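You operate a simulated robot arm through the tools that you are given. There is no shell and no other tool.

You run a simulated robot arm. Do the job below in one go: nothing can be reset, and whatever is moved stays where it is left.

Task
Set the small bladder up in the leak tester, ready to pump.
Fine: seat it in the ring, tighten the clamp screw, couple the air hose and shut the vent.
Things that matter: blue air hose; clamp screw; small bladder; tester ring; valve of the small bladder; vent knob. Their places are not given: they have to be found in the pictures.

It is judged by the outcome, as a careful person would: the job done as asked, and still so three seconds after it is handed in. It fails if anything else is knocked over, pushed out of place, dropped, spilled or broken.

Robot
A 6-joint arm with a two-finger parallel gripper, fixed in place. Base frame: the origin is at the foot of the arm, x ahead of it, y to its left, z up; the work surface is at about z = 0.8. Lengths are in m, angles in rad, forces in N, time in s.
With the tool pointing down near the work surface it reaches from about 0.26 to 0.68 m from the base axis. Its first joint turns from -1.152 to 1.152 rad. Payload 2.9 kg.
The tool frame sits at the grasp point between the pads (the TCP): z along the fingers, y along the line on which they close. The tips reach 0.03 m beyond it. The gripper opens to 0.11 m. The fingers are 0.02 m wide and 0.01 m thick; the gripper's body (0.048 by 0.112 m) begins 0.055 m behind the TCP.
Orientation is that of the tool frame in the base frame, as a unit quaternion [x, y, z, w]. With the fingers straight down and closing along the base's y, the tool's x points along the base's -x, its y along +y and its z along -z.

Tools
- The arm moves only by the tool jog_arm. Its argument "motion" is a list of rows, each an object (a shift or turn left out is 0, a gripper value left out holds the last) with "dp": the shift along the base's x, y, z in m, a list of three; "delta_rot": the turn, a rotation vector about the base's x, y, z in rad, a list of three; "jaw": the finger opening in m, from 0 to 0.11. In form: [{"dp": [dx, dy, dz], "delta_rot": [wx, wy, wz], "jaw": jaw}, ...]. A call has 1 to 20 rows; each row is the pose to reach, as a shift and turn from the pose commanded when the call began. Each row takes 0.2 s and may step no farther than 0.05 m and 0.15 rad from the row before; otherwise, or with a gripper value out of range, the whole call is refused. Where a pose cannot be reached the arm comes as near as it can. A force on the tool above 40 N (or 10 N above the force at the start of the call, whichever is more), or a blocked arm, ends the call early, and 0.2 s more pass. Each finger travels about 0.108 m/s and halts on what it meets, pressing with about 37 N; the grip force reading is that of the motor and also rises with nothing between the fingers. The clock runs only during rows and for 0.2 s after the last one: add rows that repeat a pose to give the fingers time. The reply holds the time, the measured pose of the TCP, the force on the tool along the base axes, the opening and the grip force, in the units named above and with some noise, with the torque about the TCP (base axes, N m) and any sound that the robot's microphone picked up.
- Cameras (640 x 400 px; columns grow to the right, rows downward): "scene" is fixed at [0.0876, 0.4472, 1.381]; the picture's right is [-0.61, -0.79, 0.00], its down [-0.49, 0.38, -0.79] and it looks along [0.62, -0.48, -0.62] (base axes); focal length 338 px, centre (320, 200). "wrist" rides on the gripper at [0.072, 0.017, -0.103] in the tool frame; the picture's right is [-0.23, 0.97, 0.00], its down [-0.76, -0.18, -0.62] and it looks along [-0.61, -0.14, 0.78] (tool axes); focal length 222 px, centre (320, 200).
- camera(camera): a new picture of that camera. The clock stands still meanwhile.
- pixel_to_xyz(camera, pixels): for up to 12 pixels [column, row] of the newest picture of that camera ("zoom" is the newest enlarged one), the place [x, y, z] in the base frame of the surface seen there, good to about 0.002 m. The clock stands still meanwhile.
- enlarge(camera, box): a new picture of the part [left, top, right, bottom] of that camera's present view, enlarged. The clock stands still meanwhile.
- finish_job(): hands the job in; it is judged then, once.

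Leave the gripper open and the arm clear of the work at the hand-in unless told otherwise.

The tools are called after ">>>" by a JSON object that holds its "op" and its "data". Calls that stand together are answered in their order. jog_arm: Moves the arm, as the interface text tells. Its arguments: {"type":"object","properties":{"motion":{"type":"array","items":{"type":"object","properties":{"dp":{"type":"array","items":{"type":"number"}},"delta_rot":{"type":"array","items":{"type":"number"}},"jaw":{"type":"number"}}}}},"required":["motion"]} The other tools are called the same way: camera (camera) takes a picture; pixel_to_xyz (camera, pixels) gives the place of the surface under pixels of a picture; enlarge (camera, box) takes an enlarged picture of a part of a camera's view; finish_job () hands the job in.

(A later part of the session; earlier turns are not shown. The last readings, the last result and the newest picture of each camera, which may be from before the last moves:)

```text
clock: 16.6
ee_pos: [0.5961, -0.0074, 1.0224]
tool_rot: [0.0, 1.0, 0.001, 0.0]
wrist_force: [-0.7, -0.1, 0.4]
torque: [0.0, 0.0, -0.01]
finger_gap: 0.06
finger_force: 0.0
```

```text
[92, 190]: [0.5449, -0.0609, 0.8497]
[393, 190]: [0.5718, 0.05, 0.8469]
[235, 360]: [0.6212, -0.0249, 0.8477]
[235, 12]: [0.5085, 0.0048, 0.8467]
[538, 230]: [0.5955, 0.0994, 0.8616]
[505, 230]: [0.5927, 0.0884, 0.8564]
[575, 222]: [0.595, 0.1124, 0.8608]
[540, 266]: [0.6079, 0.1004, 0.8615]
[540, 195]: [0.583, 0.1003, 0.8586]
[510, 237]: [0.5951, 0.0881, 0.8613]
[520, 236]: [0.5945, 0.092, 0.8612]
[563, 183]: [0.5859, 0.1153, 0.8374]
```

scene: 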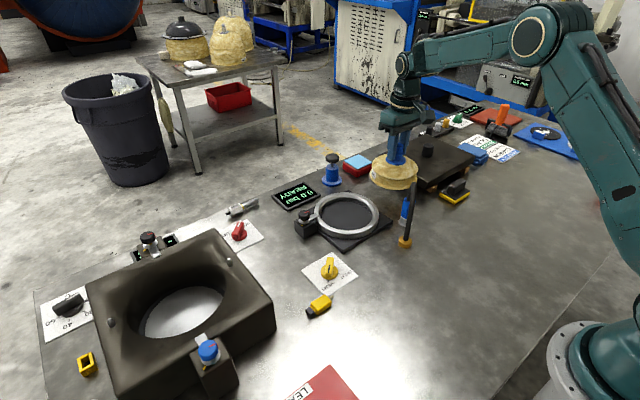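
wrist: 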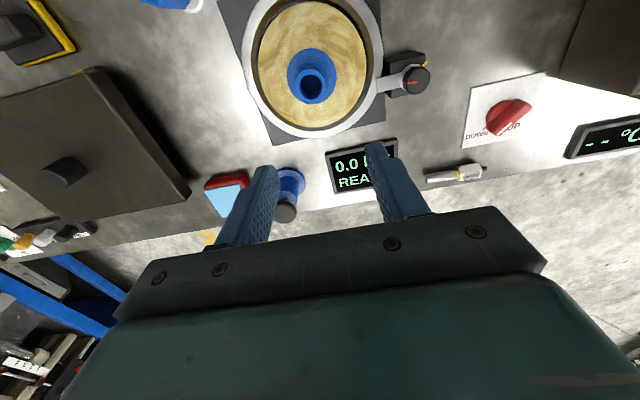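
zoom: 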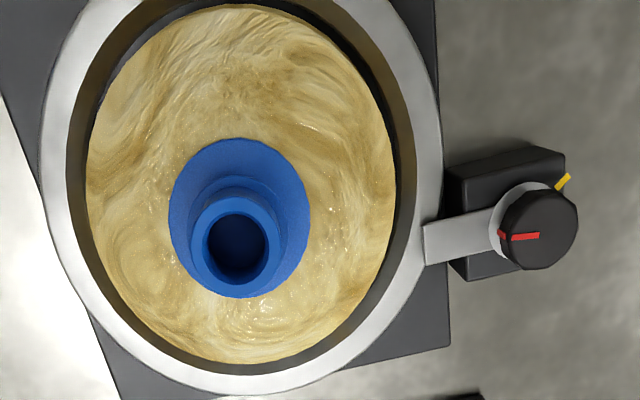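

The bladder is seated: the valve rim rose evenly by 12 mm to z≈0.907, level with the ring floor. Next is the clamp screw. Its knob centre is about (0.5955, 0.1003), top z≈0.8615, with the red mark pointing to -y and the yellow mark about 143° clockwise from it. I'll check the knob's side profile.

>>> {"op": "enlarge", "data": {"camera": "scene", "box": [292, 202, 332, 242]}}

```text
10.00 times, centred on (312, 222) of scene
```

zoom: 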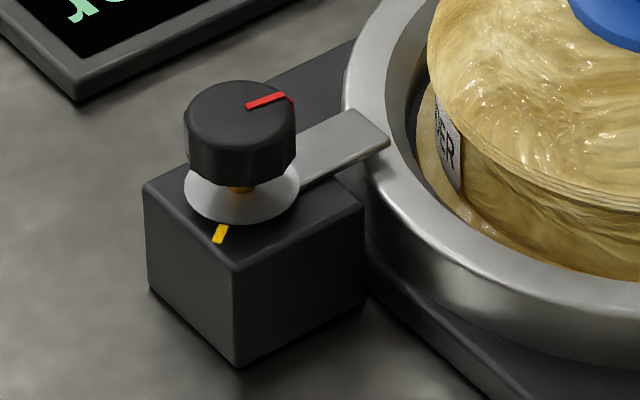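

>>> {"op": "pixel_to_xyz", "data": {"camera": "zoom", "pixels": [[240, 105], [240, 135], [240, 150], [240, 165], [240, 175], [240, 190], [240, 205], [240, 215], [220, 233], [240, 250], [195, 160], [290, 170]]}}

>>> {"op": "pixel_to_xyz", "data": {"camera": "zoom", "pixels": [[190, 185], [298, 185], [255, 180], [330, 150], [380, 140], [345, 115], [250, 102], [285, 97], [185, 120], [292, 115], [240, 83], [240, 128]]}}

```text
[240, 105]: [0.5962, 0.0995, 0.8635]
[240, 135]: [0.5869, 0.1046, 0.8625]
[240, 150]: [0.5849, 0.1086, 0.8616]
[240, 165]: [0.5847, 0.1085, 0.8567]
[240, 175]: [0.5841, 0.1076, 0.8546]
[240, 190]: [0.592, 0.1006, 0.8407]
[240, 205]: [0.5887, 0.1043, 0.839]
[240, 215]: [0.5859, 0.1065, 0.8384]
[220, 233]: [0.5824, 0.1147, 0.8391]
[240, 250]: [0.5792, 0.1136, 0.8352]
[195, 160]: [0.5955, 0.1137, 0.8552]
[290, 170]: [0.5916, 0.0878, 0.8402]
```

```text
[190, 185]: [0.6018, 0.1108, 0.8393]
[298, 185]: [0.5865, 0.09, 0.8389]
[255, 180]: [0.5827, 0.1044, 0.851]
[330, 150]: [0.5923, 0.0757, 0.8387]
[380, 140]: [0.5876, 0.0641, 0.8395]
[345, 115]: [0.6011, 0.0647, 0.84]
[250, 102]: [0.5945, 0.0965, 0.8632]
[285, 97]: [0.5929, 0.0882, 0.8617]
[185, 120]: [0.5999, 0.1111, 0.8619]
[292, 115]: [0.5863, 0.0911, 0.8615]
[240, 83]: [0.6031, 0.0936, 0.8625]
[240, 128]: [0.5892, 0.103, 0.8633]
```

The knob spans z≈0.850–0.862 with its washer at z≈0.839. I'll move above it at a safe height while pre-rotating the tool by +1.25 rad, so I can then turn it clockwise through about 143°.

>>> {"op": "jog_arm", "data": {"motion": [{"dp": [0, 0.012, 0], "delta_rot": [0, 0, 0.14], "jaw": 0.05}, {"dp": [0, 0.024, 0], "delta_rot": [0, 0, 0.28]}, {"dp": [0, 0.036, 0], "delta_rot": [0, 0, 0.42]}, {"dp": [0, 0.048, 0], "delta_rot": [0, 0, 0.56]}, {"dp": [0, 0.06, 0], "delta_rot": [0, 0, 0.7]}, {"dp": [0, 0.072, 0], "delta_rot": [0, 0, 0.84]}, {"dp": [0, 0.084, 0], "delta_rot": [0, 0, 0.98]}, {"dp": [0, 0.096, 0], "delta_rot": [0, 0, 1.12]}, {"dp": [0.0002, 0.1102, 0], "delta_rot": [0, 0, 1.25]}, {"dp": [0.0002, 0.1102, 0], "delta_rot": [0, 0, 1.25]}]}}

>>> {"op": "camera", "data": {"camera": "wrist"}}

>>> {"op": "camera", "data": {"camera": "scene"}}

```text
clock: 18.8
ee_pos: [0.5956, 0.101, 1.0214]
tool_rot: [-0.586, 0.81, 0.0, 0.0]
wrist_force: [0.9, 0.7, 0.2]
torque: [0.0, 0.0, 0.01]
finger_gap: 0.05
finger_force: 0.1
```

```text
taken
```

wrist: 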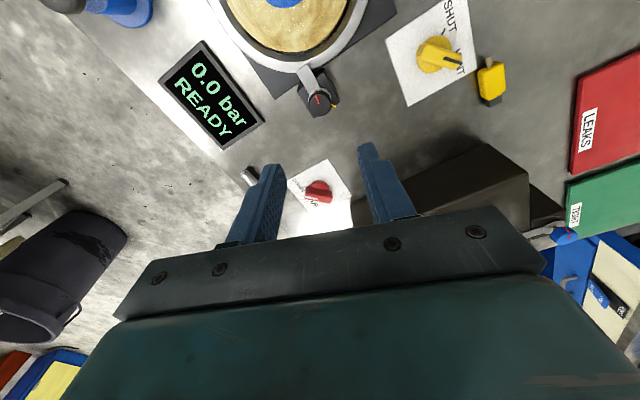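

```text
taken
```

scene: 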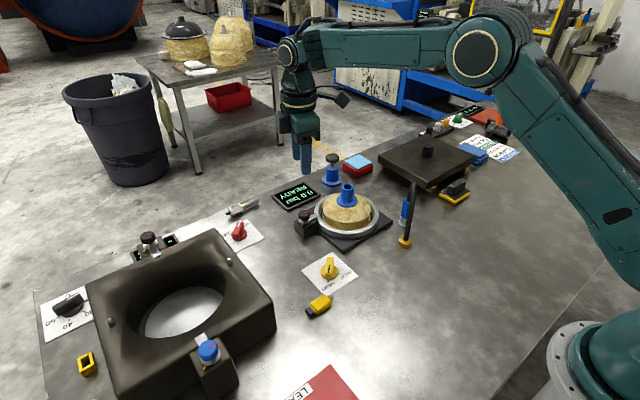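

The tool is above the knob, seen at wrist (318,102). I'll go down to z≈0.92 and check the alignment.

>>> {"op": "pixel_to_xyz", "data": {"camera": "wrist", "pixels": [[319, 101], [312, 103], [328, 100], [320, 94], [321, 112]]}}

>>> {"op": "jog_arm", "data": {"motion": [{"dp": [0, 0, -0.035]}, {"dp": [0, 0, -0.07]}, {"dp": [0, 0, -0.1]}, {"dp": [0, 0, -0.1]}]}}

>>> {"op": "camera", "data": {"camera": "wrist"}}

```text
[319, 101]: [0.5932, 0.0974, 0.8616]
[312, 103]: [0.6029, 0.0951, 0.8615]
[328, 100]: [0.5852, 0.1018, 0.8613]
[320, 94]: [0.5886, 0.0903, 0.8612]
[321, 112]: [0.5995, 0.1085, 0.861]
```

```text
clock: 19.8
ee_pos: [0.5953, 0.0993, 0.9204]
tool_rot: [-0.584, 0.812, 0.0, 0.0]
wrist_force: [0.0, 0.8, -0.3]
torque: [0.02, 0.0, 0.02]
finger_gap: 0.0503
finger_force: 0.0
```

```text
taken
```

wrist: 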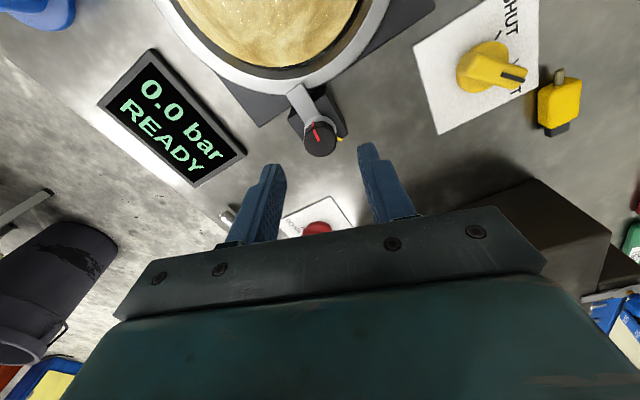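

The knob is centred between the fingers. I'll descend to z≈0.881 and close on it.

>>> {"op": "jog_arm", "data": {"motion": [{"dp": [0, 0, -0.015]}, {"dp": [0, 0, -0.03]}, {"dp": [0, 0, -0.0413]}, {"dp": [0, 0, -0.0413], "jaw": 0.035}, {"dp": [0, 0, -0.0413], "jaw": 0.027}, {"dp": [0, 0, -0.0413], "jaw": 0.018}, {"dp": [0, 0, -0.0413], "jaw": 0.018}]}}

>>> {"op": "camera", "data": {"camera": "wrist"}}

>>> {"op": "enlarge", "data": {"camera": "scene", "box": [270, 160, 370, 250]}}

```text
clock: 21.4
ee_pos: [0.5949, 0.1015, 0.8805]
tool_rot: [-0.585, 0.811, 0.0, 0.0]
wrist_force: [-2.2, 0.6, -0.5]
torque: [0.05, 0.04, -0.02]
finger_gap: 0.0253
finger_force: 44.7
```

```text
taken
```

wrist: 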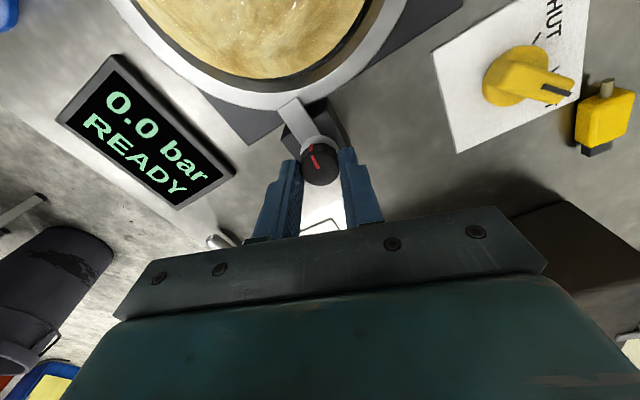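

```text
4.44 times, centred on (320, 205) of scene
```

zoom: 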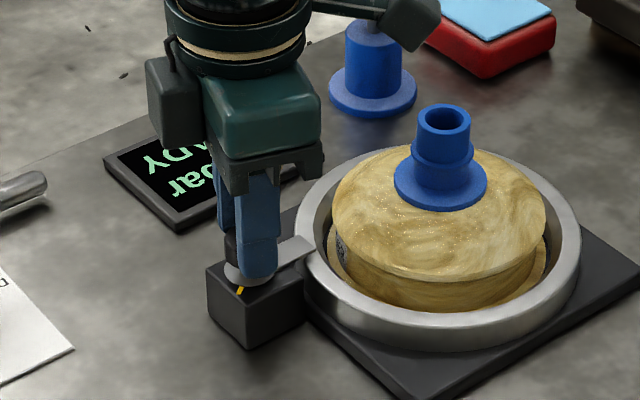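

Gripped at 25 mm. I'll start with a partial clockwise turn (-0.56 rad) and check the response.

>>> {"op": "jog_arm", "data": {"motion": [{"delta_rot": [0, 0, -0.1]}, {"delta_rot": [0, 0, -0.2]}, {"delta_rot": [0, 0, -0.3]}, {"delta_rot": [0, 0, -0.43]}, {"delta_rot": [0, 0, -0.56]}, {"delta_rot": [0, 0, -0.56]}]}}

>>> {"op": "camera", "data": {"camera": "wrist"}}

>>> {"op": "enlarge", "data": {"camera": "scene", "box": [270, 160, 370, 250]}}

```text
clock: 22.8
ee_pos: [0.5956, 0.1003, 0.88]
tool_rot: [-0.337, 0.941, 0.0, -0.002]
wrist_force: [-1.0, -5.5, -8.5]
torque: [0.29, -0.59, 0.0]
finger_gap: 0.0253
finger_force: 45.4
```

```text
taken
```

wrist: 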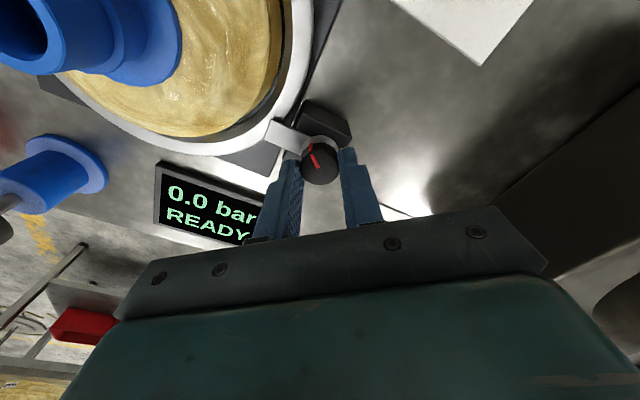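

```text
4.44 times, centred on (320, 205) of scene
```

zoom: 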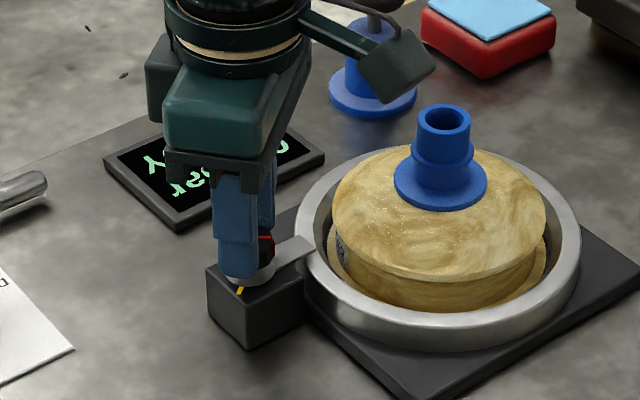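

The knob is turning with the gripper, and the force (-8.5 N in z) shows it screwing downward. I'll keep turning clockwise and follow it down a little.

>>> {"op": "jog_arm", "data": {"motion": [{"dp": [0, 0, -0.0008]}, {"dp": [0, 0, -0.001], "delta_rot": [0, 0, -0.12]}, {"dp": [0, 0, -0.0012], "delta_rot": [0, 0, -0.24]}, {"dp": [0, 0, -0.0014], "delta_rot": [0, 0, -0.36]}, {"dp": [0, 0, -0.0016], "delta_rot": [0, 0, -0.48]}, {"dp": [0, 0, -0.0018], "delta_rot": [0, 0, -0.6]}, {"dp": [0, 0, -0.0018], "delta_rot": [0, 0, -0.6]}]}}

>>> {"op": "camera", "data": {"camera": "wrist"}}

```text
clock: 24.4
ee_pos: [0.5961, 0.1002, 0.8799]
tool_rot: [-0.043, 0.999, 0.0, 0.001]
wrist_force: [-6.2, -11.8, 15.5]
torque: [-0.48, 0.45, -0.01]
finger_gap: 0.0251
finger_force: 45.1
```

```text
taken
```

wrist: 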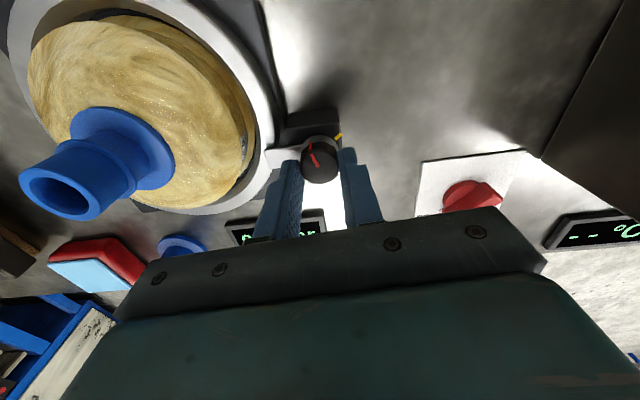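

I followed it down too far, with +15 N pushing up. I'll ease up 0.9 mm and keep turning clockwise.

>>> {"op": "jog_arm", "data": {"motion": [{"dp": [0, 0, 0.0009]}, {"dp": [0, 0, 0.0009], "delta_rot": [0, 0, -0.12]}, {"dp": [0, 0, 0.0008], "delta_rot": [0, 0, -0.24]}, {"dp": [0, 0, 0.0007], "delta_rot": [0, 0, -0.36]}, {"dp": [0, 0, 0.0006], "delta_rot": [0, 0, -0.48]}, {"dp": [0, 0, 0.0005], "delta_rot": [0, 0, -0.6]}, {"dp": [0, 0, 0.0004], "delta_rot": [0, 0, -0.72]}, {"dp": [0, 0, 0.0004], "delta_rot": [0, 0, -0.72]}]}}

>>> {"op": "camera", "data": {"camera": "wrist"}}

```text
clock: 26.2
ee_pos: [0.5953, 0.0995, 0.8804]
tool_rot: [0.313, 0.95, 0.0, -0.001]
wrist_force: [-1.6, -19.5, 14.8]
torque: [-0.49, 0.18, -0.04]
finger_gap: 0.0248
finger_force: 44.9
```

```text
taken
```

wrist: 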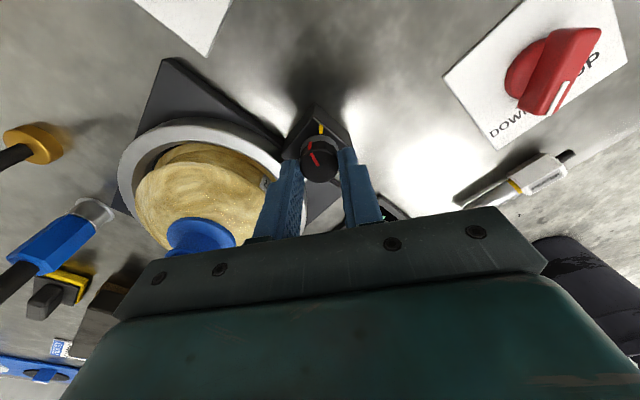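

The yellow mark is now at 12 o'clock in the picture and the red one at about 11, so roughly 30° remain. I'll relieve the side load slightly and keep turning.

>>> {"op": "jog_arm", "data": {"motion": [{"dp": [0, -0.0008, 0.0006]}, {"dp": [0, -0.0008, 0.0006], "delta_rot": [0, 0, -0.1]}, {"dp": [0, -0.0008, 0.0006], "delta_rot": [0, 0, -0.2]}, {"dp": [0, -0.0008, 0.0006], "delta_rot": [0, 0, -0.3]}, {"dp": [0, -0.0008, 0.0006], "delta_rot": [0, 0, -0.4]}, {"dp": [0, -0.0008, 0.0006], "delta_rot": [0, 0, -0.4]}]}}

>>> {"op": "camera", "data": {"camera": "wrist"}}

>>> {"op": "enlarge", "data": {"camera": "wrist", "box": [280, 110, 360, 190]}}

```text
clock: 27.6
ee_pos: [0.5954, 0.0992, 0.881]
tool_rot: [0.494, 0.869, 0.0, 0.0]
wrist_force: [-1.9, -19.2, 13.6]
torque: [-0.39, 0.14, -0.08]
finger_gap: 0.025
finger_force: 45.0
```

```text
taken
```

wrist: 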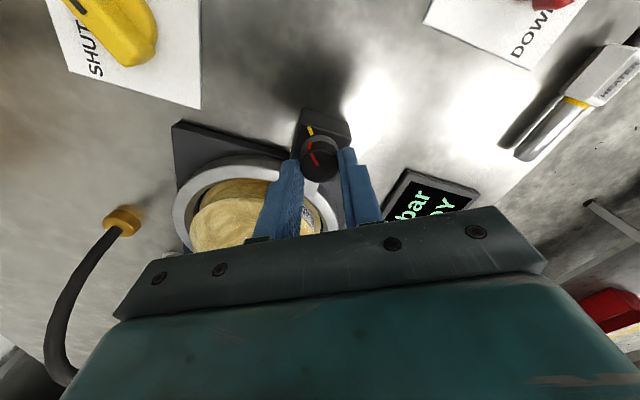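

```text
5.00 times, centred on (320, 150) of wrist
```

zoom: 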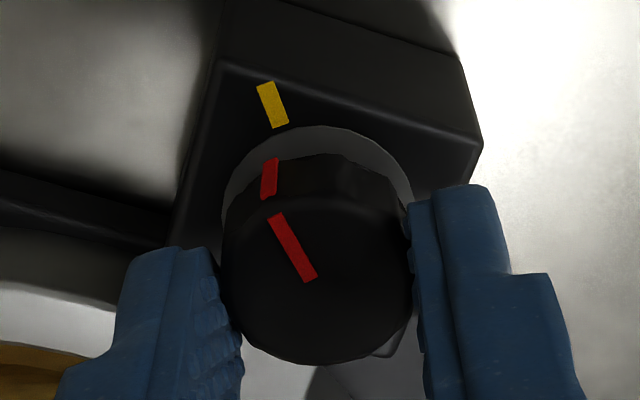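

The red and yellow marks are nearly lined up. I'll continue in small steps and watch the torque for a stop.

>>> {"op": "jog_arm", "data": {"motion": [{"delta_rot": [0, 0, -0.06]}, {"delta_rot": [0, 0, -0.12]}, {"delta_rot": [0, 0, -0.18]}, {"delta_rot": [0, 0, -0.18]}]}}

>>> {"op": "enlarge", "data": {"camera": "wrist", "box": [280, 110, 360, 190]}}

>>> {"op": "enlarge", "data": {"camera": "scene", "box": [270, 160, 370, 250]}}

```text
clock: 28.6
ee_pos: [0.5953, 0.0994, 0.8802]
tool_rot: [0.57, 0.821, 0.0, -0.001]
wrist_force: [-3.8, -20.0, 10.2]
torque: [-0.41, 0.08, -0.05]
finger_gap: 0.025
finger_force: 44.8
```

```text
5.00 times, centred on (320, 150) of wrist
```

zoom: 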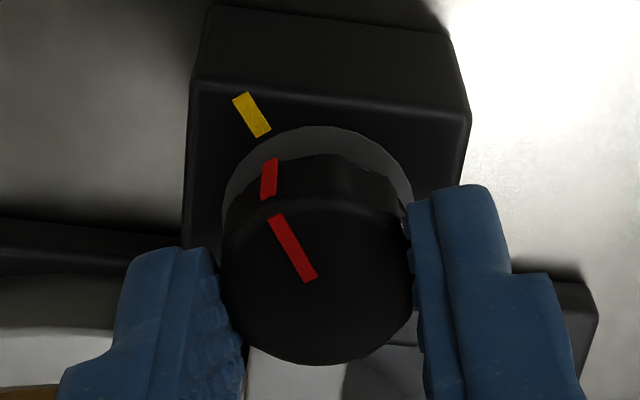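

```text
4.44 times, centred on (320, 205) of scene
```

zoom: 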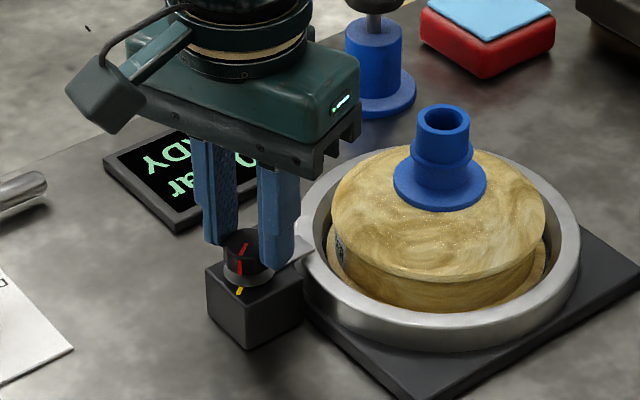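

The red and yellow marks look aligned from the scene camera. I'll zoom in and compute the angle.

>>> {"op": "enlarge", "data": {"camera": "scene", "box": [306, 205, 342, 235]}}

```text
13.33 times, centred on (324, 220) of scene
```

zoom: 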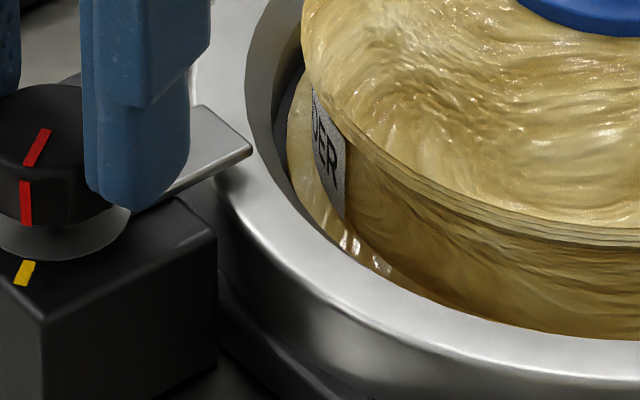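

>>> {"op": "enlarge", "data": {"camera": "scene", "box": [296, 205, 332, 235]}}

```text
13.33 times, centred on (314, 220) of scene
```

zoom: 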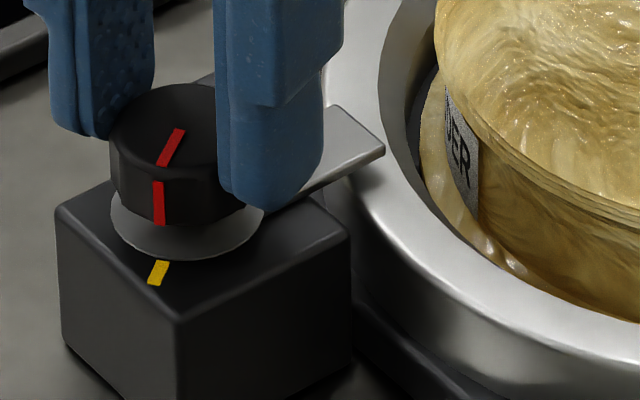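

>>> {"op": "pixel_to_xyz", "data": {"camera": "zoom", "pixels": [[179, 131], [164, 163], [158, 185], [159, 222], [164, 264], [154, 282], [175, 140], [168, 154], [140, 235], [230, 235], [185, 255], [159, 204]]}}

```text
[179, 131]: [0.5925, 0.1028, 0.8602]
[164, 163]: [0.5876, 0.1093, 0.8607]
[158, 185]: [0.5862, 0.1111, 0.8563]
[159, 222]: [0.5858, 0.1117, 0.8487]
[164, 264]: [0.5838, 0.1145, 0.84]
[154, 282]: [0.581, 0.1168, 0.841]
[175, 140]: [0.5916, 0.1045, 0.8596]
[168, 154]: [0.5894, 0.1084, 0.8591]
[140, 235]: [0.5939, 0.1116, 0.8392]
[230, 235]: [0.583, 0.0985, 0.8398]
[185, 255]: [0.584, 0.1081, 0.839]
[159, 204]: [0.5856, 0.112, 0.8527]
```

Computed about the knob centre, the red mark is at ≈128.5° and the yellow at ≈129°, so they're aligned. The knob has also screwed down about 2 mm. I'll release, rise and check it stays.

>>> {"op": "jog_arm", "data": {"motion": [{"jaw": 0.03}, {"jaw": 0.04}, {"jaw": 0.05}, {"dp": [0, 0, 0.02]}, {"dp": [0, 0, 0.05]}, {"dp": [0, 0, 0.09]}, {"dp": [0, 0, 0.13]}, {"dp": [0, 0, 0.13]}]}}

>>> {"op": "camera", "data": {"camera": "wrist"}}

>>> {"op": "enlarge", "data": {"camera": "scene", "box": [296, 205, 332, 235]}}

```text
clock: 30.4
ee_pos: [0.5967, 0.1009, 1.0099]
tool_rot: [0.568, 0.823, 0.0, 0.0]
wrist_force: [-1.1, -0.6, 0.2]
torque: [0.01, -0.01, 0.03]
finger_gap: 0.0503
finger_force: 0.0
```

```text
taken
```

wrist: 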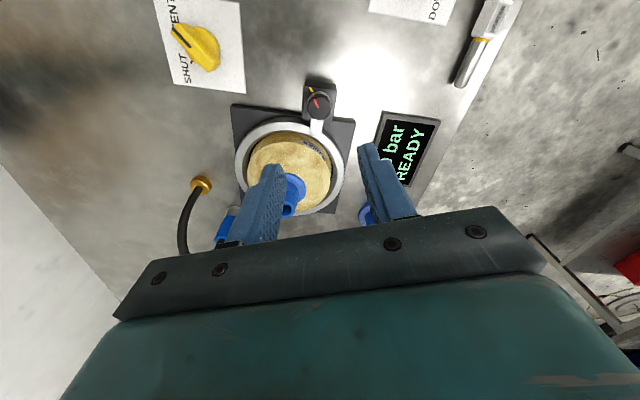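

```text
13.33 times, centred on (314, 220) of scene
```

zoom: 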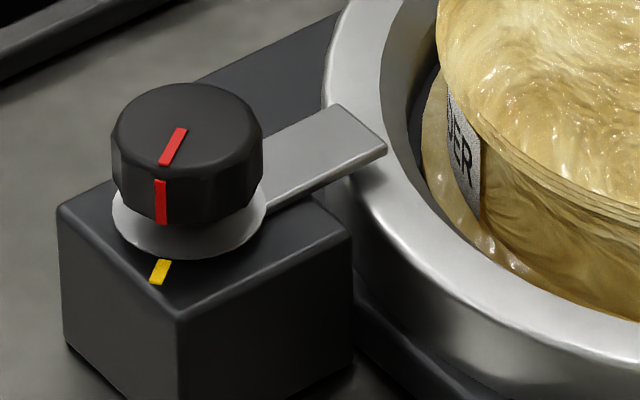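

The screw holds its aligned position after release. Next is the hose, so I'll measure its fitting, arch and base from the scene camera.

>>> {"op": "enlarge", "data": {"camera": "scene", "box": [380, 170, 440, 255]}}

```text
4.71 times, centred on (410, 212) of scene
```

zoom: 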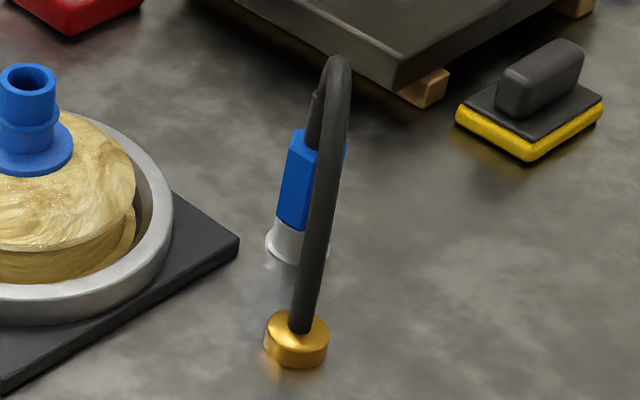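

>>> {"op": "pixel_to_xyz", "data": {"camera": "zoom", "pixels": [[298, 345], [300, 325], [308, 300], [320, 230], [330, 160], [338, 90], [338, 62], [316, 110], [297, 140], [295, 180], [292, 220], [285, 245]]}}

>>> {"op": "pixel_to_xyz", "data": {"camera": "zoom", "pixels": [[268, 240], [280, 258], [300, 258], [312, 125], [320, 75], [327, 65], [270, 330], [325, 330], [345, 150], [284, 190], [303, 150], [318, 95]]}}

```text
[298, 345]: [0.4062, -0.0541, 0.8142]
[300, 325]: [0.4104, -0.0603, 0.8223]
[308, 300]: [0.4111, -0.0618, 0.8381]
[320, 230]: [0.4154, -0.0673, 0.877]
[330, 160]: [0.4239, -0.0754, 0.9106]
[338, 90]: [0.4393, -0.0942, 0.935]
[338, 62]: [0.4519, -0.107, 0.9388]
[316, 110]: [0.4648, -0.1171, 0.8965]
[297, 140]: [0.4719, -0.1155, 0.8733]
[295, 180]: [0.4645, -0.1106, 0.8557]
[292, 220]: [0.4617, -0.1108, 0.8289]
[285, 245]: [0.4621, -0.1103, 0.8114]
```

```text
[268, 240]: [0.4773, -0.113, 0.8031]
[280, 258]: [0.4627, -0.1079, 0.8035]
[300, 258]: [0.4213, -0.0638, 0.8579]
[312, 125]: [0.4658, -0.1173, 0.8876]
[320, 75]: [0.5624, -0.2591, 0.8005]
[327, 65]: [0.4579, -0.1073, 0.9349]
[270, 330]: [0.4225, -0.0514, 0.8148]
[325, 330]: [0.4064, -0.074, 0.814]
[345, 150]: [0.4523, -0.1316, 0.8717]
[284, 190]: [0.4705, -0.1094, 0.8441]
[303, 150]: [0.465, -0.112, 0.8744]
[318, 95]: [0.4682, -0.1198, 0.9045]
```

The fitting stands at about (0.468, -0.117): white cup z≈0.80–0.825, blue hex z≈0.825–0.876, with the hose arching to z≈0.94 towards its base at (0.412, -0.062). I'll move above it at a safe height and turn the tool back to yaw 0.

>>> {"op": "jog_arm", "data": {"motion": [{"dp": [0, 0, 0.03], "delta_rot": [0, 0, 0.12]}, {"dp": [-0.01, -0.025, 0.03], "delta_rot": [0, 0, 0.24]}, {"dp": [-0.02, -0.05, 0.03], "delta_rot": [0, 0, 0.36]}, {"dp": [-0.03, -0.075, 0.03], "delta_rot": [0, 0, 0.48]}, {"dp": [-0.04, -0.1, 0.03], "delta_rot": [0, 0, 0.6]}, {"dp": [-0.05, -0.125, 0.03], "delta_rot": [0, 0, 0.72]}, {"dp": [-0.06, -0.15, 0.03], "delta_rot": [0, 0, 0.84]}, {"dp": [-0.066, -0.175, 0.03], "delta_rot": [0, 0, 0.96]}, {"dp": [-0.072, -0.2, 0.03], "delta_rot": [0, 0, 1.08]}, {"dp": [-0.076, -0.229, 0.03], "delta_rot": [0, 0, 1.21]}, {"dp": [-0.076, -0.229, 0.03], "delta_rot": [0, 0, 1.21]}]}}

>>> {"op": "camera", "data": {"camera": "wrist"}}

>>> {"op": "enlarge", "data": {"camera": "wrist", "box": [240, 0, 440, 140]}}

```text
clock: 32.8
ee_pos: [0.5202, -0.1297, 1.0393]
tool_rot: [-0.001, 1.0, 0.0, 0.001]
wrist_force: [-0.3, -0.3, -0.1]
torque: [-0.02, -0.03, 0.01]
finger_gap: 0.0502
finger_force: 0.1
```

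```text
taken
```

wrist: 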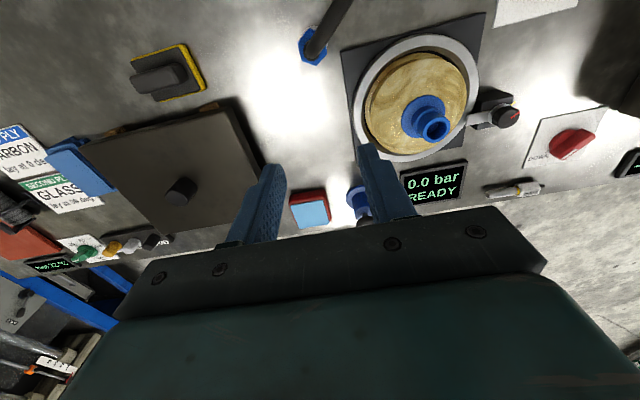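

```text
2.86 times, centred on (340, 70) of wrist
```

zoom: 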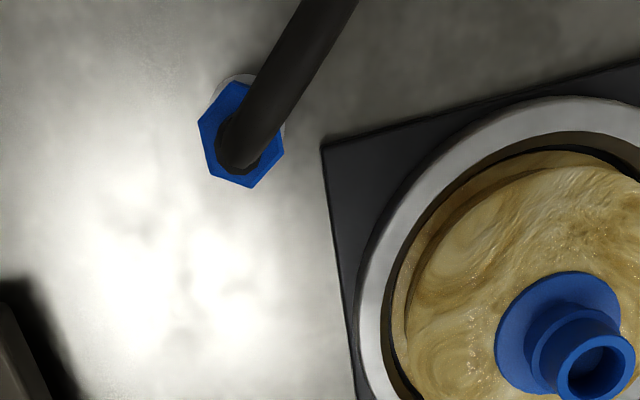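

The hex flats face ±y, so yaw 0 suits the grip. I'll measure the hex corners.

>>> {"op": "pixel_to_xyz", "data": {"camera": "zoom", "pixels": [[235, 86], [202, 122], [210, 170], [249, 184], [281, 150], [228, 110], [222, 165], [265, 165], [250, 140], [240, 160], [240, 78], [300, 80]]}}

```text
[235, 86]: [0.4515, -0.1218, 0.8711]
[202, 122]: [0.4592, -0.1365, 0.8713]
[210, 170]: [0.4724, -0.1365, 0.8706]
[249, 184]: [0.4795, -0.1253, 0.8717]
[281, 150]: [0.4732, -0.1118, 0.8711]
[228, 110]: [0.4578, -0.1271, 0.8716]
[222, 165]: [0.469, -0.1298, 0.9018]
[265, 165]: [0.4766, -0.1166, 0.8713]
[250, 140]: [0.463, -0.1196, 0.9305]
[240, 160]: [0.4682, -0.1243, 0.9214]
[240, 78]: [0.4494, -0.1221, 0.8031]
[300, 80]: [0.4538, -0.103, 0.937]
```

The hex centre is (0.466, -0.124), about 24 mm across flats, with flats facing ±y. To keep the palm off the hose I'll tilt the tool 0.52 rad about +y, palm leaning to +x. First I'll test at height over the valve that this tilted pose is reachable.

>>> {"op": "jog_arm", "data": {"motion": [{"dp": [0.01, 0.02, 0.01], "delta_rot": [0, 0.09, 0]}, {"dp": [0.02, 0.04, 0.01], "delta_rot": [0, 0.18, 0]}, {"dp": [0.03, 0.06, 0.01], "delta_rot": [0, 0.27, 0]}, {"dp": [0.04, 0.08, 0.01], "delta_rot": [0, 0.36, 0]}, {"dp": [0.045, 0.1, 0.01], "delta_rot": [0, 0.44, 0]}, {"dp": [0.046, 0.12, 0.01], "delta_rot": [0, 0.52, 0]}, {"dp": [0.046, 0.12, 0.01], "delta_rot": [0, 0.52, 0]}]}}

>>> {"op": "camera", "data": {"camera": "wrist"}}

>>> {"op": "camera", "data": {"camera": "scene"}}

```text
clock: 34.1
ee_pos: [0.5659, -0.0278, 1.0472]
tool_rot: [-0.001, 0.977, 0.0, -0.214]
wrist_force: [3.7, 1.5, -22.6]
torque: [-0.3, 0.07, -0.02]
finger_gap: 0.05
finger_force: 0.1
out of reach, approached as far as the arm can: row 6
stopped in row 6: the force on the tool passed its limit at 85 N (the readings are from after the stop); the commanded pose is now the measured one
```

```text
taken
```

wrist: 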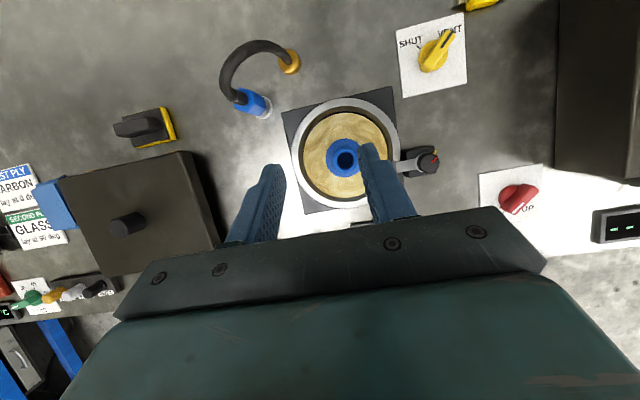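

```text
taken
```

scene: 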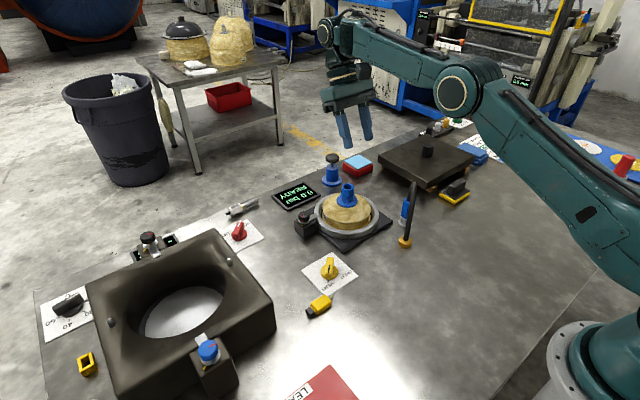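

The full tilt is out of reach there: the arm stopped at its limit in free air, nothing was touched, and it got about 0.43 rad. A 0.3 rad tilt should reach and still clear the hose. I'll go to a pre-grasp point behind the fitting along that tilted tool axis.

>>> {"op": "jog_arm", "data": {"motion": [{"dp": [-0.015, -0.02, 0.0], "delta_rot": [0, -0.06, 0], "jaw": 0.06}, {"dp": [-0.03, -0.045, 0.0], "delta_rot": [0, -0.131, 0], "jaw": 0.06}, {"dp": [-0.045, -0.07, 0], "delta_rot": [0, -0.131, 0], "jaw": 0.06}, {"dp": [-0.06, -0.0962, 0], "delta_rot": [0, -0.131, 0], "jaw": 0.06}, {"dp": [-0.065, -0.0962, -0.03], "delta_rot": [0, -0.131, 0], "jaw": 0.06}, {"dp": [-0.0703, -0.0962, -0.0717], "delta_rot": [0, -0.131, 0], "jaw": 0.06}, {"dp": [-0.0703, -0.0962, -0.0717], "delta_rot": [0, -0.131, 0], "jaw": 0.06}]}}

>>> {"op": "camera", "data": {"camera": "wrist"}}

>>> {"op": "enlarge", "data": {"camera": "scene", "box": [340, 110, 460, 260]}}

```text
clock: 35.7
ee_pos: [0.5179, -0.1281, 0.9865]
tool_rot: [-0.002, 0.988, -0.001, -0.153]
wrist_force: [0.9, 0.1, 0.2]
torque: [0.01, -0.01, 0.01]
finger_gap: 0.0599
finger_force: 0.0
out of reach, approached as far as the arm can: row 6, 7
```

```text
taken
```

wrist: 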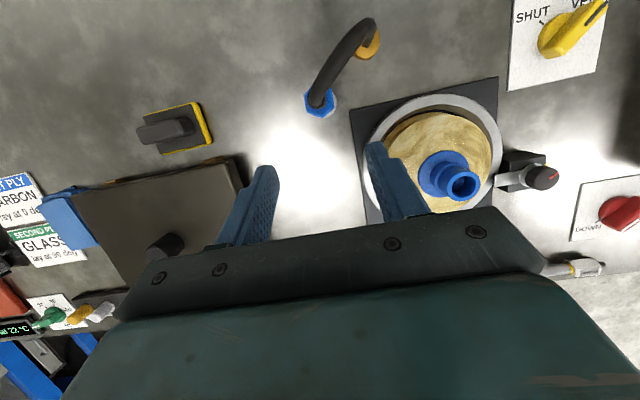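

```text
2.67 times, centred on (400, 185) of scene
```

zoom: 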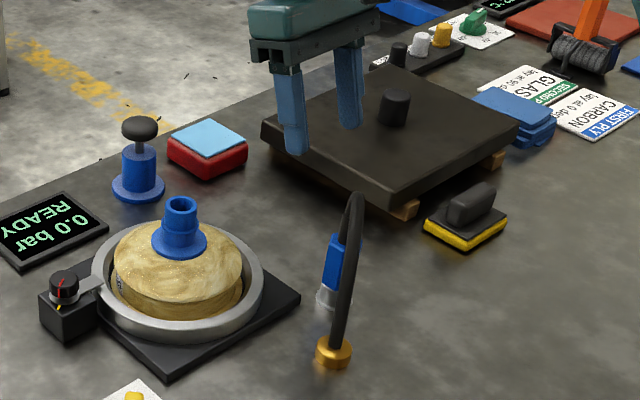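

That pose is past the wrist's limit, since tilting inward isn't possible this close. I'll use a nearly vertical grip instead, high on the hex so the palm stays above the hose arch. First I'll back off to a reachable pose with a small tilt and see where it really is.

>>> {"op": "jog_arm", "data": {"motion": [{"dp": [0.01, 0, 0.02], "delta_rot": [0, -0.1, 0]}, {"dp": [0.02, 0, 0.03], "delta_rot": [0, -0.2, 0]}, {"dp": [0.02, 0, 0.03], "delta_rot": [0, -0.2, 0]}]}}

```text
clock: 36.5
ee_pos: [0.5588, -0.1315, 1.0266]
tool_rot: [-0.002, 0.999, 0.0, -0.052]
wrist_force: [-0.4, 0.0, 0.2]
torque: [-0.01, -0.01, -0.03]
finger_gap: 0.06
finger_force: 0.1
out of reach, approached as far as the arm can: row 1, 2, 3
```

The arm still reports being out of reach, which is odd since it was here earlier. I'll look at the arm's posture.

>>> {"op": "camera", "data": {"camera": "scene"}}

>>> {"op": "camera", "data": {"camera": "wrist"}}

```text
taken
```

scene: 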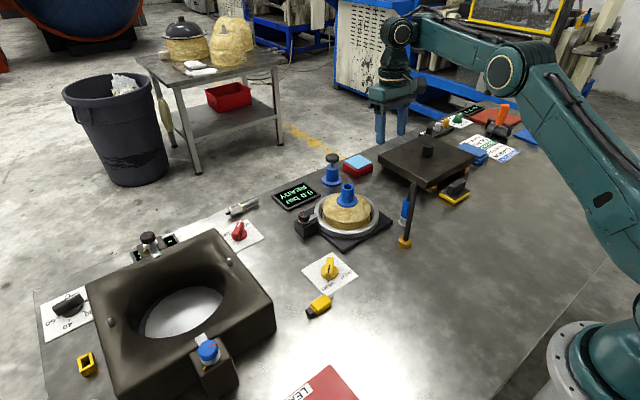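

```text
taken
```

wrist: 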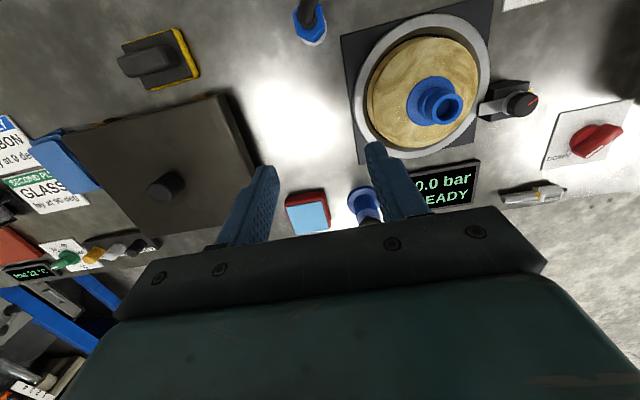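

I'll take the remaining tilt out and rise a bit to free the arm from that limit.

>>> {"op": "jog_arm", "data": {"motion": [{"dp": [0, 0, 0.02], "delta_rot": [0, -0.1, 0]}, {"dp": [0, 0, 0.03], "delta_rot": [0, -0.1, 0]}, {"dp": [0, 0, 0.03], "delta_rot": [0, -0.1, 0]}, {"dp": [0, 0, 0.03], "delta_rot": [0, -0.1, 0]}]}}

```text
clock: 37.5
ee_pos: [0.5692, -0.1336, 1.0637]
tool_rot: [-0.002, 1.0, 0.0, -0.002]
wrist_force: [0.7, -0.2, -0.1]
torque: [0.0, 0.0, 0.0]
finger_gap: 0.0599
finger_force: 0.0
out of reach, approached as far as the arm can: row 1, 2, 3, 4
```

>>> {"op": "enlarge", "data": {"camera": "scene", "box": [340, 0, 640, 200]}}

>>> {"op": "jog_arm", "data": {"motion": [{"dp": [0.02, 0, 0.02]}, {"dp": [0.05, 0, 0.03]}, {"dp": [0.05, 0, 0.03]}]}}

```text
2.00 times, centred on (490, 100) of scene
```

zoom: 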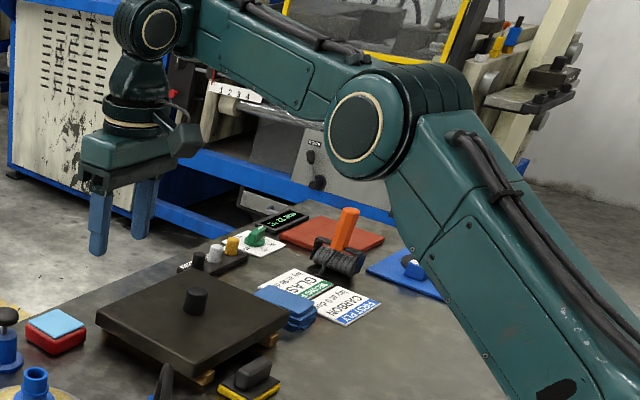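

```text
clock: 38.3
ee_pos: [0.6196, -0.1345, 1.0938]
tool_rot: [-0.008, 1.0, -0.002, 0.0]
wrist_force: [0.5, -0.8, -0.3]
torque: [0.07, 0.0, -0.03]
finger_gap: 0.0599
finger_force: 0.0
```

The commanded pose simply follows what was actually reached, and the arm is free now. I'll return to above the hose fitting with the tool vertical.

>>> {"op": "jog_arm", "data": {"motion": [{"dp": [-0.03, 0.001, -0.015]}, {"dp": [-0.06, 0.002, -0.03]}, {"dp": [-0.09, 0.003, -0.045]}, {"dp": [-0.1, 0.0045, -0.054]}, {"dp": [-0.1, 0.0045, -0.054]}]}}

```text
clock: 39.5
ee_pos: [0.5209, -0.1293, 1.04]
tool_rot: [-0.001, 1.0, -0.002, -0.001]
wrist_force: [0.2, -0.1, 0.1]
torque: [-0.02, -0.02, 0.01]
finger_gap: 0.0599
finger_force: 0.0
```

The arm is back to normal. The hose leaves the fitting at about 131° azimuth, and another pair of hex flats has its normal at about 30°. Turning the tool to yaw -1.047 therefore lets the hose pass between the fingers. I'll move above the fitting at z≈1.0 with that yaw.

>>> {"op": "jog_arm", "data": {"motion": [{"dp": [-0.006, 0.0006, -0.005], "delta_rot": [0, 0, -0.13], "jaw": 0.07}, {"dp": [-0.012, 0.0012, -0.01], "delta_rot": [0, 0, -0.26]}, {"dp": [-0.018, 0.0018, -0.015], "delta_rot": [0, 0, -0.39]}, {"dp": [-0.025, 0.0024, -0.02], "delta_rot": [0, 0, -0.52]}, {"dp": [-0.032, 0.003, -0.025], "delta_rot": [0, 0, -0.65]}, {"dp": [-0.039, 0.0036, -0.03], "delta_rot": [0, 0, -0.78]}, {"dp": [-0.046, 0.0044, -0.035], "delta_rot": [0, 0, -0.91]}, {"dp": [-0.0532, 0.0051, -0.0397], "delta_rot": [0, 0, -1.047]}, {"dp": [-0.0532, 0.0051, -0.0397], "delta_rot": [0, 0, -1.047]}]}}

>>> {"op": "camera", "data": {"camera": "wrist"}}

>>> {"op": "enlarge", "data": {"camera": "scene", "box": [340, 110, 460, 260]}}

```text
clock: 41.5
ee_pos: [0.4663, -0.1253, 0.9985]
tool_rot: [0.499, 0.866, 0.0, -0.001]
wrist_force: [-0.2, -0.2, -1.1]
torque: [-0.01, 0.01, -0.03]
finger_gap: 0.0701
finger_force: 0.1
```

```text
taken
```

wrist: 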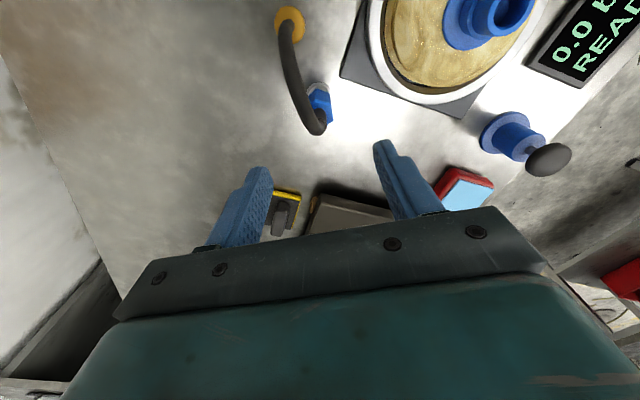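

```text
2.67 times, centred on (400, 185) of scene
```

zoom: 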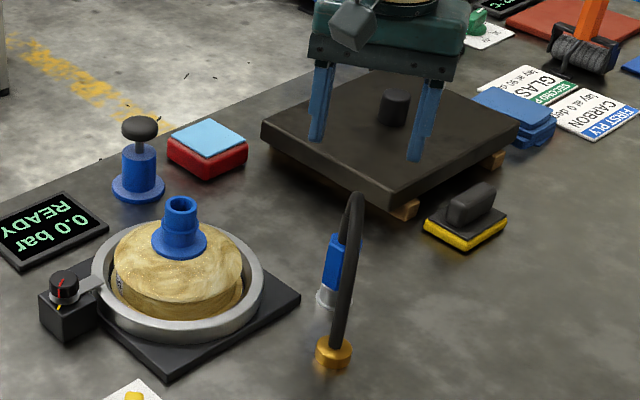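

The hose passes between the fingers in this view. I'll refine the hex position from here.

>>> {"op": "enlarge", "data": {"camera": "wrist", "box": [270, 60, 370, 150]}}

```text
4.44 times, centred on (320, 105) of wrist
```

zoom: 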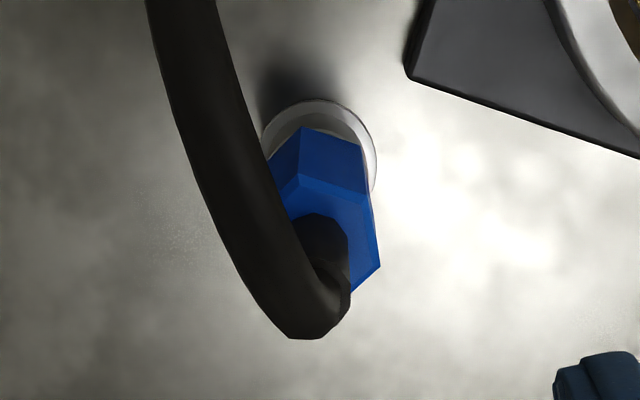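

>>> {"op": "pixel_to_xyz", "data": {"camera": "zoom", "pixels": [[300, 178], [368, 195], [378, 266], [355, 285], [288, 208], [370, 160], [300, 130], [340, 160], [310, 330], [290, 290], [330, 225], [320, 105]]}}

```text
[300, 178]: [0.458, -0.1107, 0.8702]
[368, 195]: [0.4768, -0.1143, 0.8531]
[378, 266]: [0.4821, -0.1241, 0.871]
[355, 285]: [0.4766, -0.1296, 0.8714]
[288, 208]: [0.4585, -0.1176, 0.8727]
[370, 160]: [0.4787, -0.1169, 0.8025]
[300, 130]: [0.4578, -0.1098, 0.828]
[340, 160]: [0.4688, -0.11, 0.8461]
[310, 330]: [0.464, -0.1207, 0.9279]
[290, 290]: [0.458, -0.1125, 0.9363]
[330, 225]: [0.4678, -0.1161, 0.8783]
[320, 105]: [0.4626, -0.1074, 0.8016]
```

The hex centre is confirmed at about (0.467, -0.1237). I'll descend vertically in stages with the fingers at 70 mm.

>>> {"op": "jog_arm", "data": {"motion": [{"dp": [0.0008, 0.0003, -0.03]}, {"dp": [0.0008, 0.0003, -0.055]}, {"dp": [0.0008, 0.0003, -0.08]}, {"dp": [0.0008, 0.0003, -0.095]}, {"dp": [0.0008, 0.0003, -0.105]}, {"dp": [0.0008, 0.0003, -0.112]}, {"dp": [0.0008, 0.0003, -0.112]}]}}

>>> {"op": "camera", "data": {"camera": "wrist"}}

>>> {"op": "enlarge", "data": {"camera": "scene", "box": [360, 140, 450, 260]}}

```text
clock: 43.1
ee_pos: [0.4675, -0.1252, 0.8862]
tool_rot: [0.498, 0.867, 0.001, -0.002]
wrist_force: [-0.3, -0.2, -0.2]
torque: [0.03, -0.01, -0.02]
finger_gap: 0.0699
finger_force: 0.1
```

```text
taken
```

wrist: 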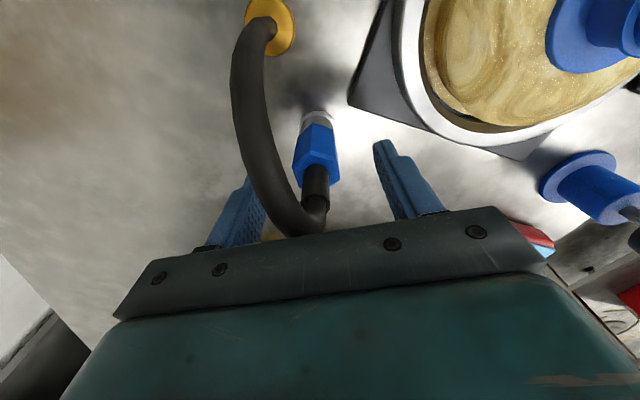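

```text
3.33 times, centred on (405, 200) of scene
```

zoom: 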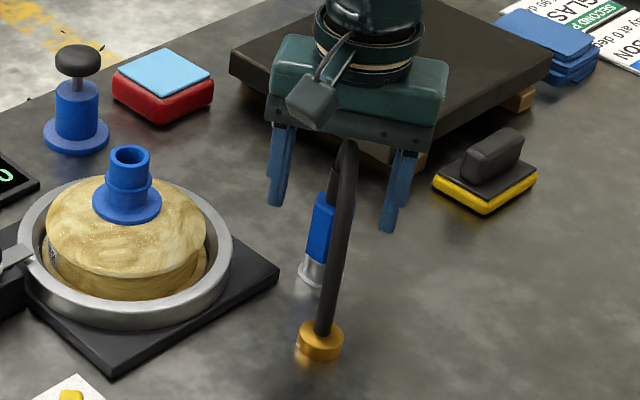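

There's no contact, and by the measured geometry the hose stays about 5 mm clear of the closing fingers. I'll close on the hex.

>>> {"op": "jog_arm", "data": {"motion": [{"jaw": 0.05}, {"jaw": 0.035}, {"jaw": 0.026}, {"jaw": 0.016}, {"jaw": 0.016}]}}

>>> {"op": "camera", "data": {"camera": "wrist"}}

>>> {"op": "enlarge", "data": {"camera": "scene", "box": [360, 140, 450, 260]}}

```text
clock: 44.3
ee_pos: [0.467, -0.1252, 0.888]
tool_rot: [0.498, 0.867, -0.001, -0.001]
wrist_force: [-0.4, -0.3, 1.9]
torque: [-0.04, 0.01, -0.02]
finger_gap: 0.027
finger_force: 37.3
```

```text
taken
```

wrist: 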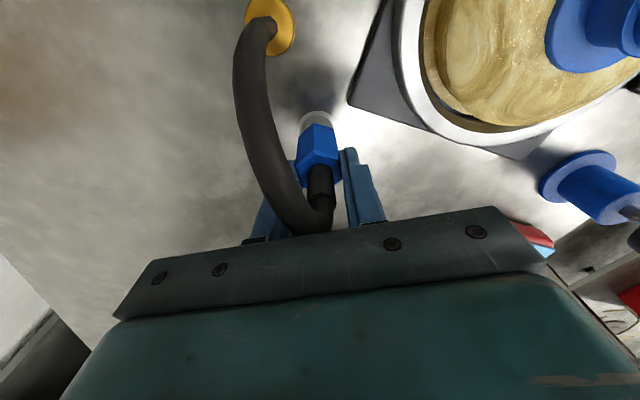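

```text
3.33 times, centred on (405, 200) of scene
```

zoom: 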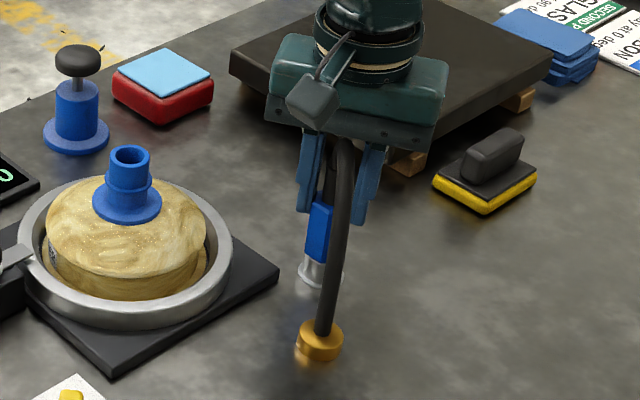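

It's closed at 27 mm. I'll lift slowly and watch the forces from the hose.

>>> {"op": "jog_arm", "data": {"motion": [{"dp": [0, 0, 0.004]}, {"dp": [0, 0, 0.01]}, {"dp": [0, 0, 0.02]}, {"dp": [0, 0, 0.02]}]}}

>>> {"op": "camera", "data": {"camera": "wrist"}}

>>> {"op": "enlarge", "data": {"camera": "scene", "box": [360, 140, 450, 260]}}

```text
clock: 45.3
ee_pos: [0.4673, -0.1243, 0.9058]
tool_rot: [0.498, 0.867, 0.0, -0.002]
wrist_force: [0.0, 0.4, -0.3]
torque: [0.01, 0.03, -0.03]
finger_gap: 0.0272
finger_force: 37.1
```

```text
taken
```

wrist: 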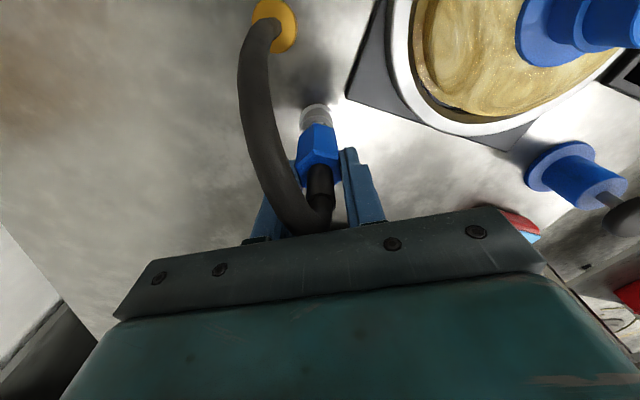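

```text
3.33 times, centred on (405, 200) of scene
```

zoom: 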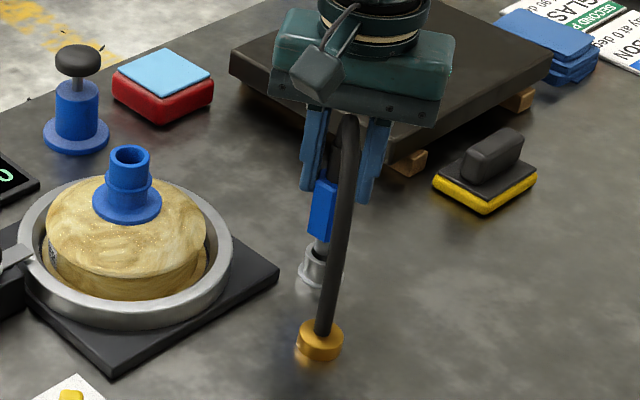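

The fitting draws out of a grey parking socket, which stays on the table, and shows a silver plug tip. The hose adds almost no load. I'll keep lifting.

>>> {"op": "jog_arm", "data": {"motion": [{"dp": [0, 0, 0.015]}, {"dp": [0, 0, 0.03]}, {"dp": [0, 0, 0.045]}, {"dp": [0, 0, 0.06]}, {"dp": [0, 0, 0.075]}, {"dp": [0, 0, 0.075]}]}}

>>> {"op": "camera", "data": {"camera": "wrist"}}

>>> {"op": "enlarge", "data": {"camera": "scene", "box": [360, 110, 450, 260]}}

```text
clock: 46.7
ee_pos: [0.4675, -0.125, 0.9814]
tool_rot: [0.498, 0.867, 0.0, -0.001]
wrist_force: [0.7, 0.2, -0.4]
torque: [0.02, 0.0, -0.01]
finger_gap: 0.0268
finger_force: 36.7
```

```text
taken
```

wrist: 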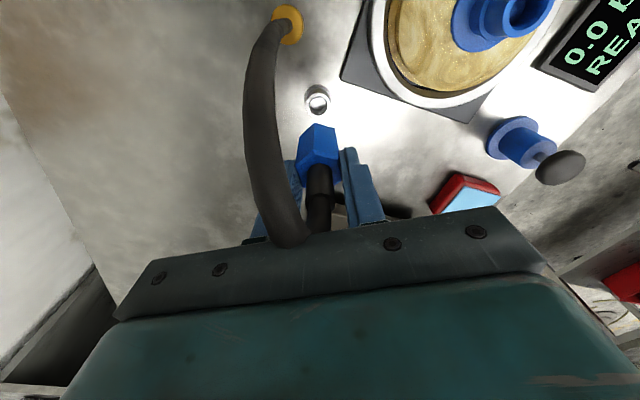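

```text
2.67 times, centred on (405, 185) of scene
```

zoom: 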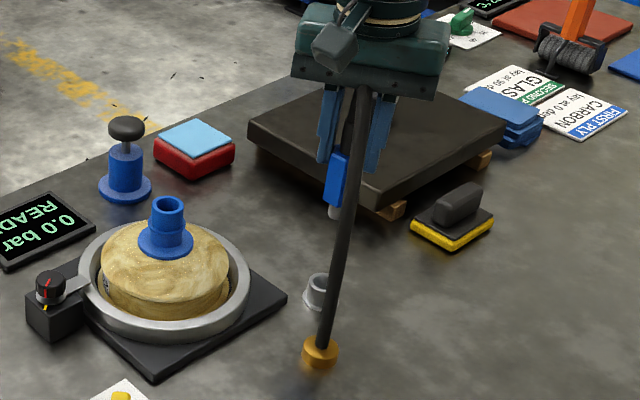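

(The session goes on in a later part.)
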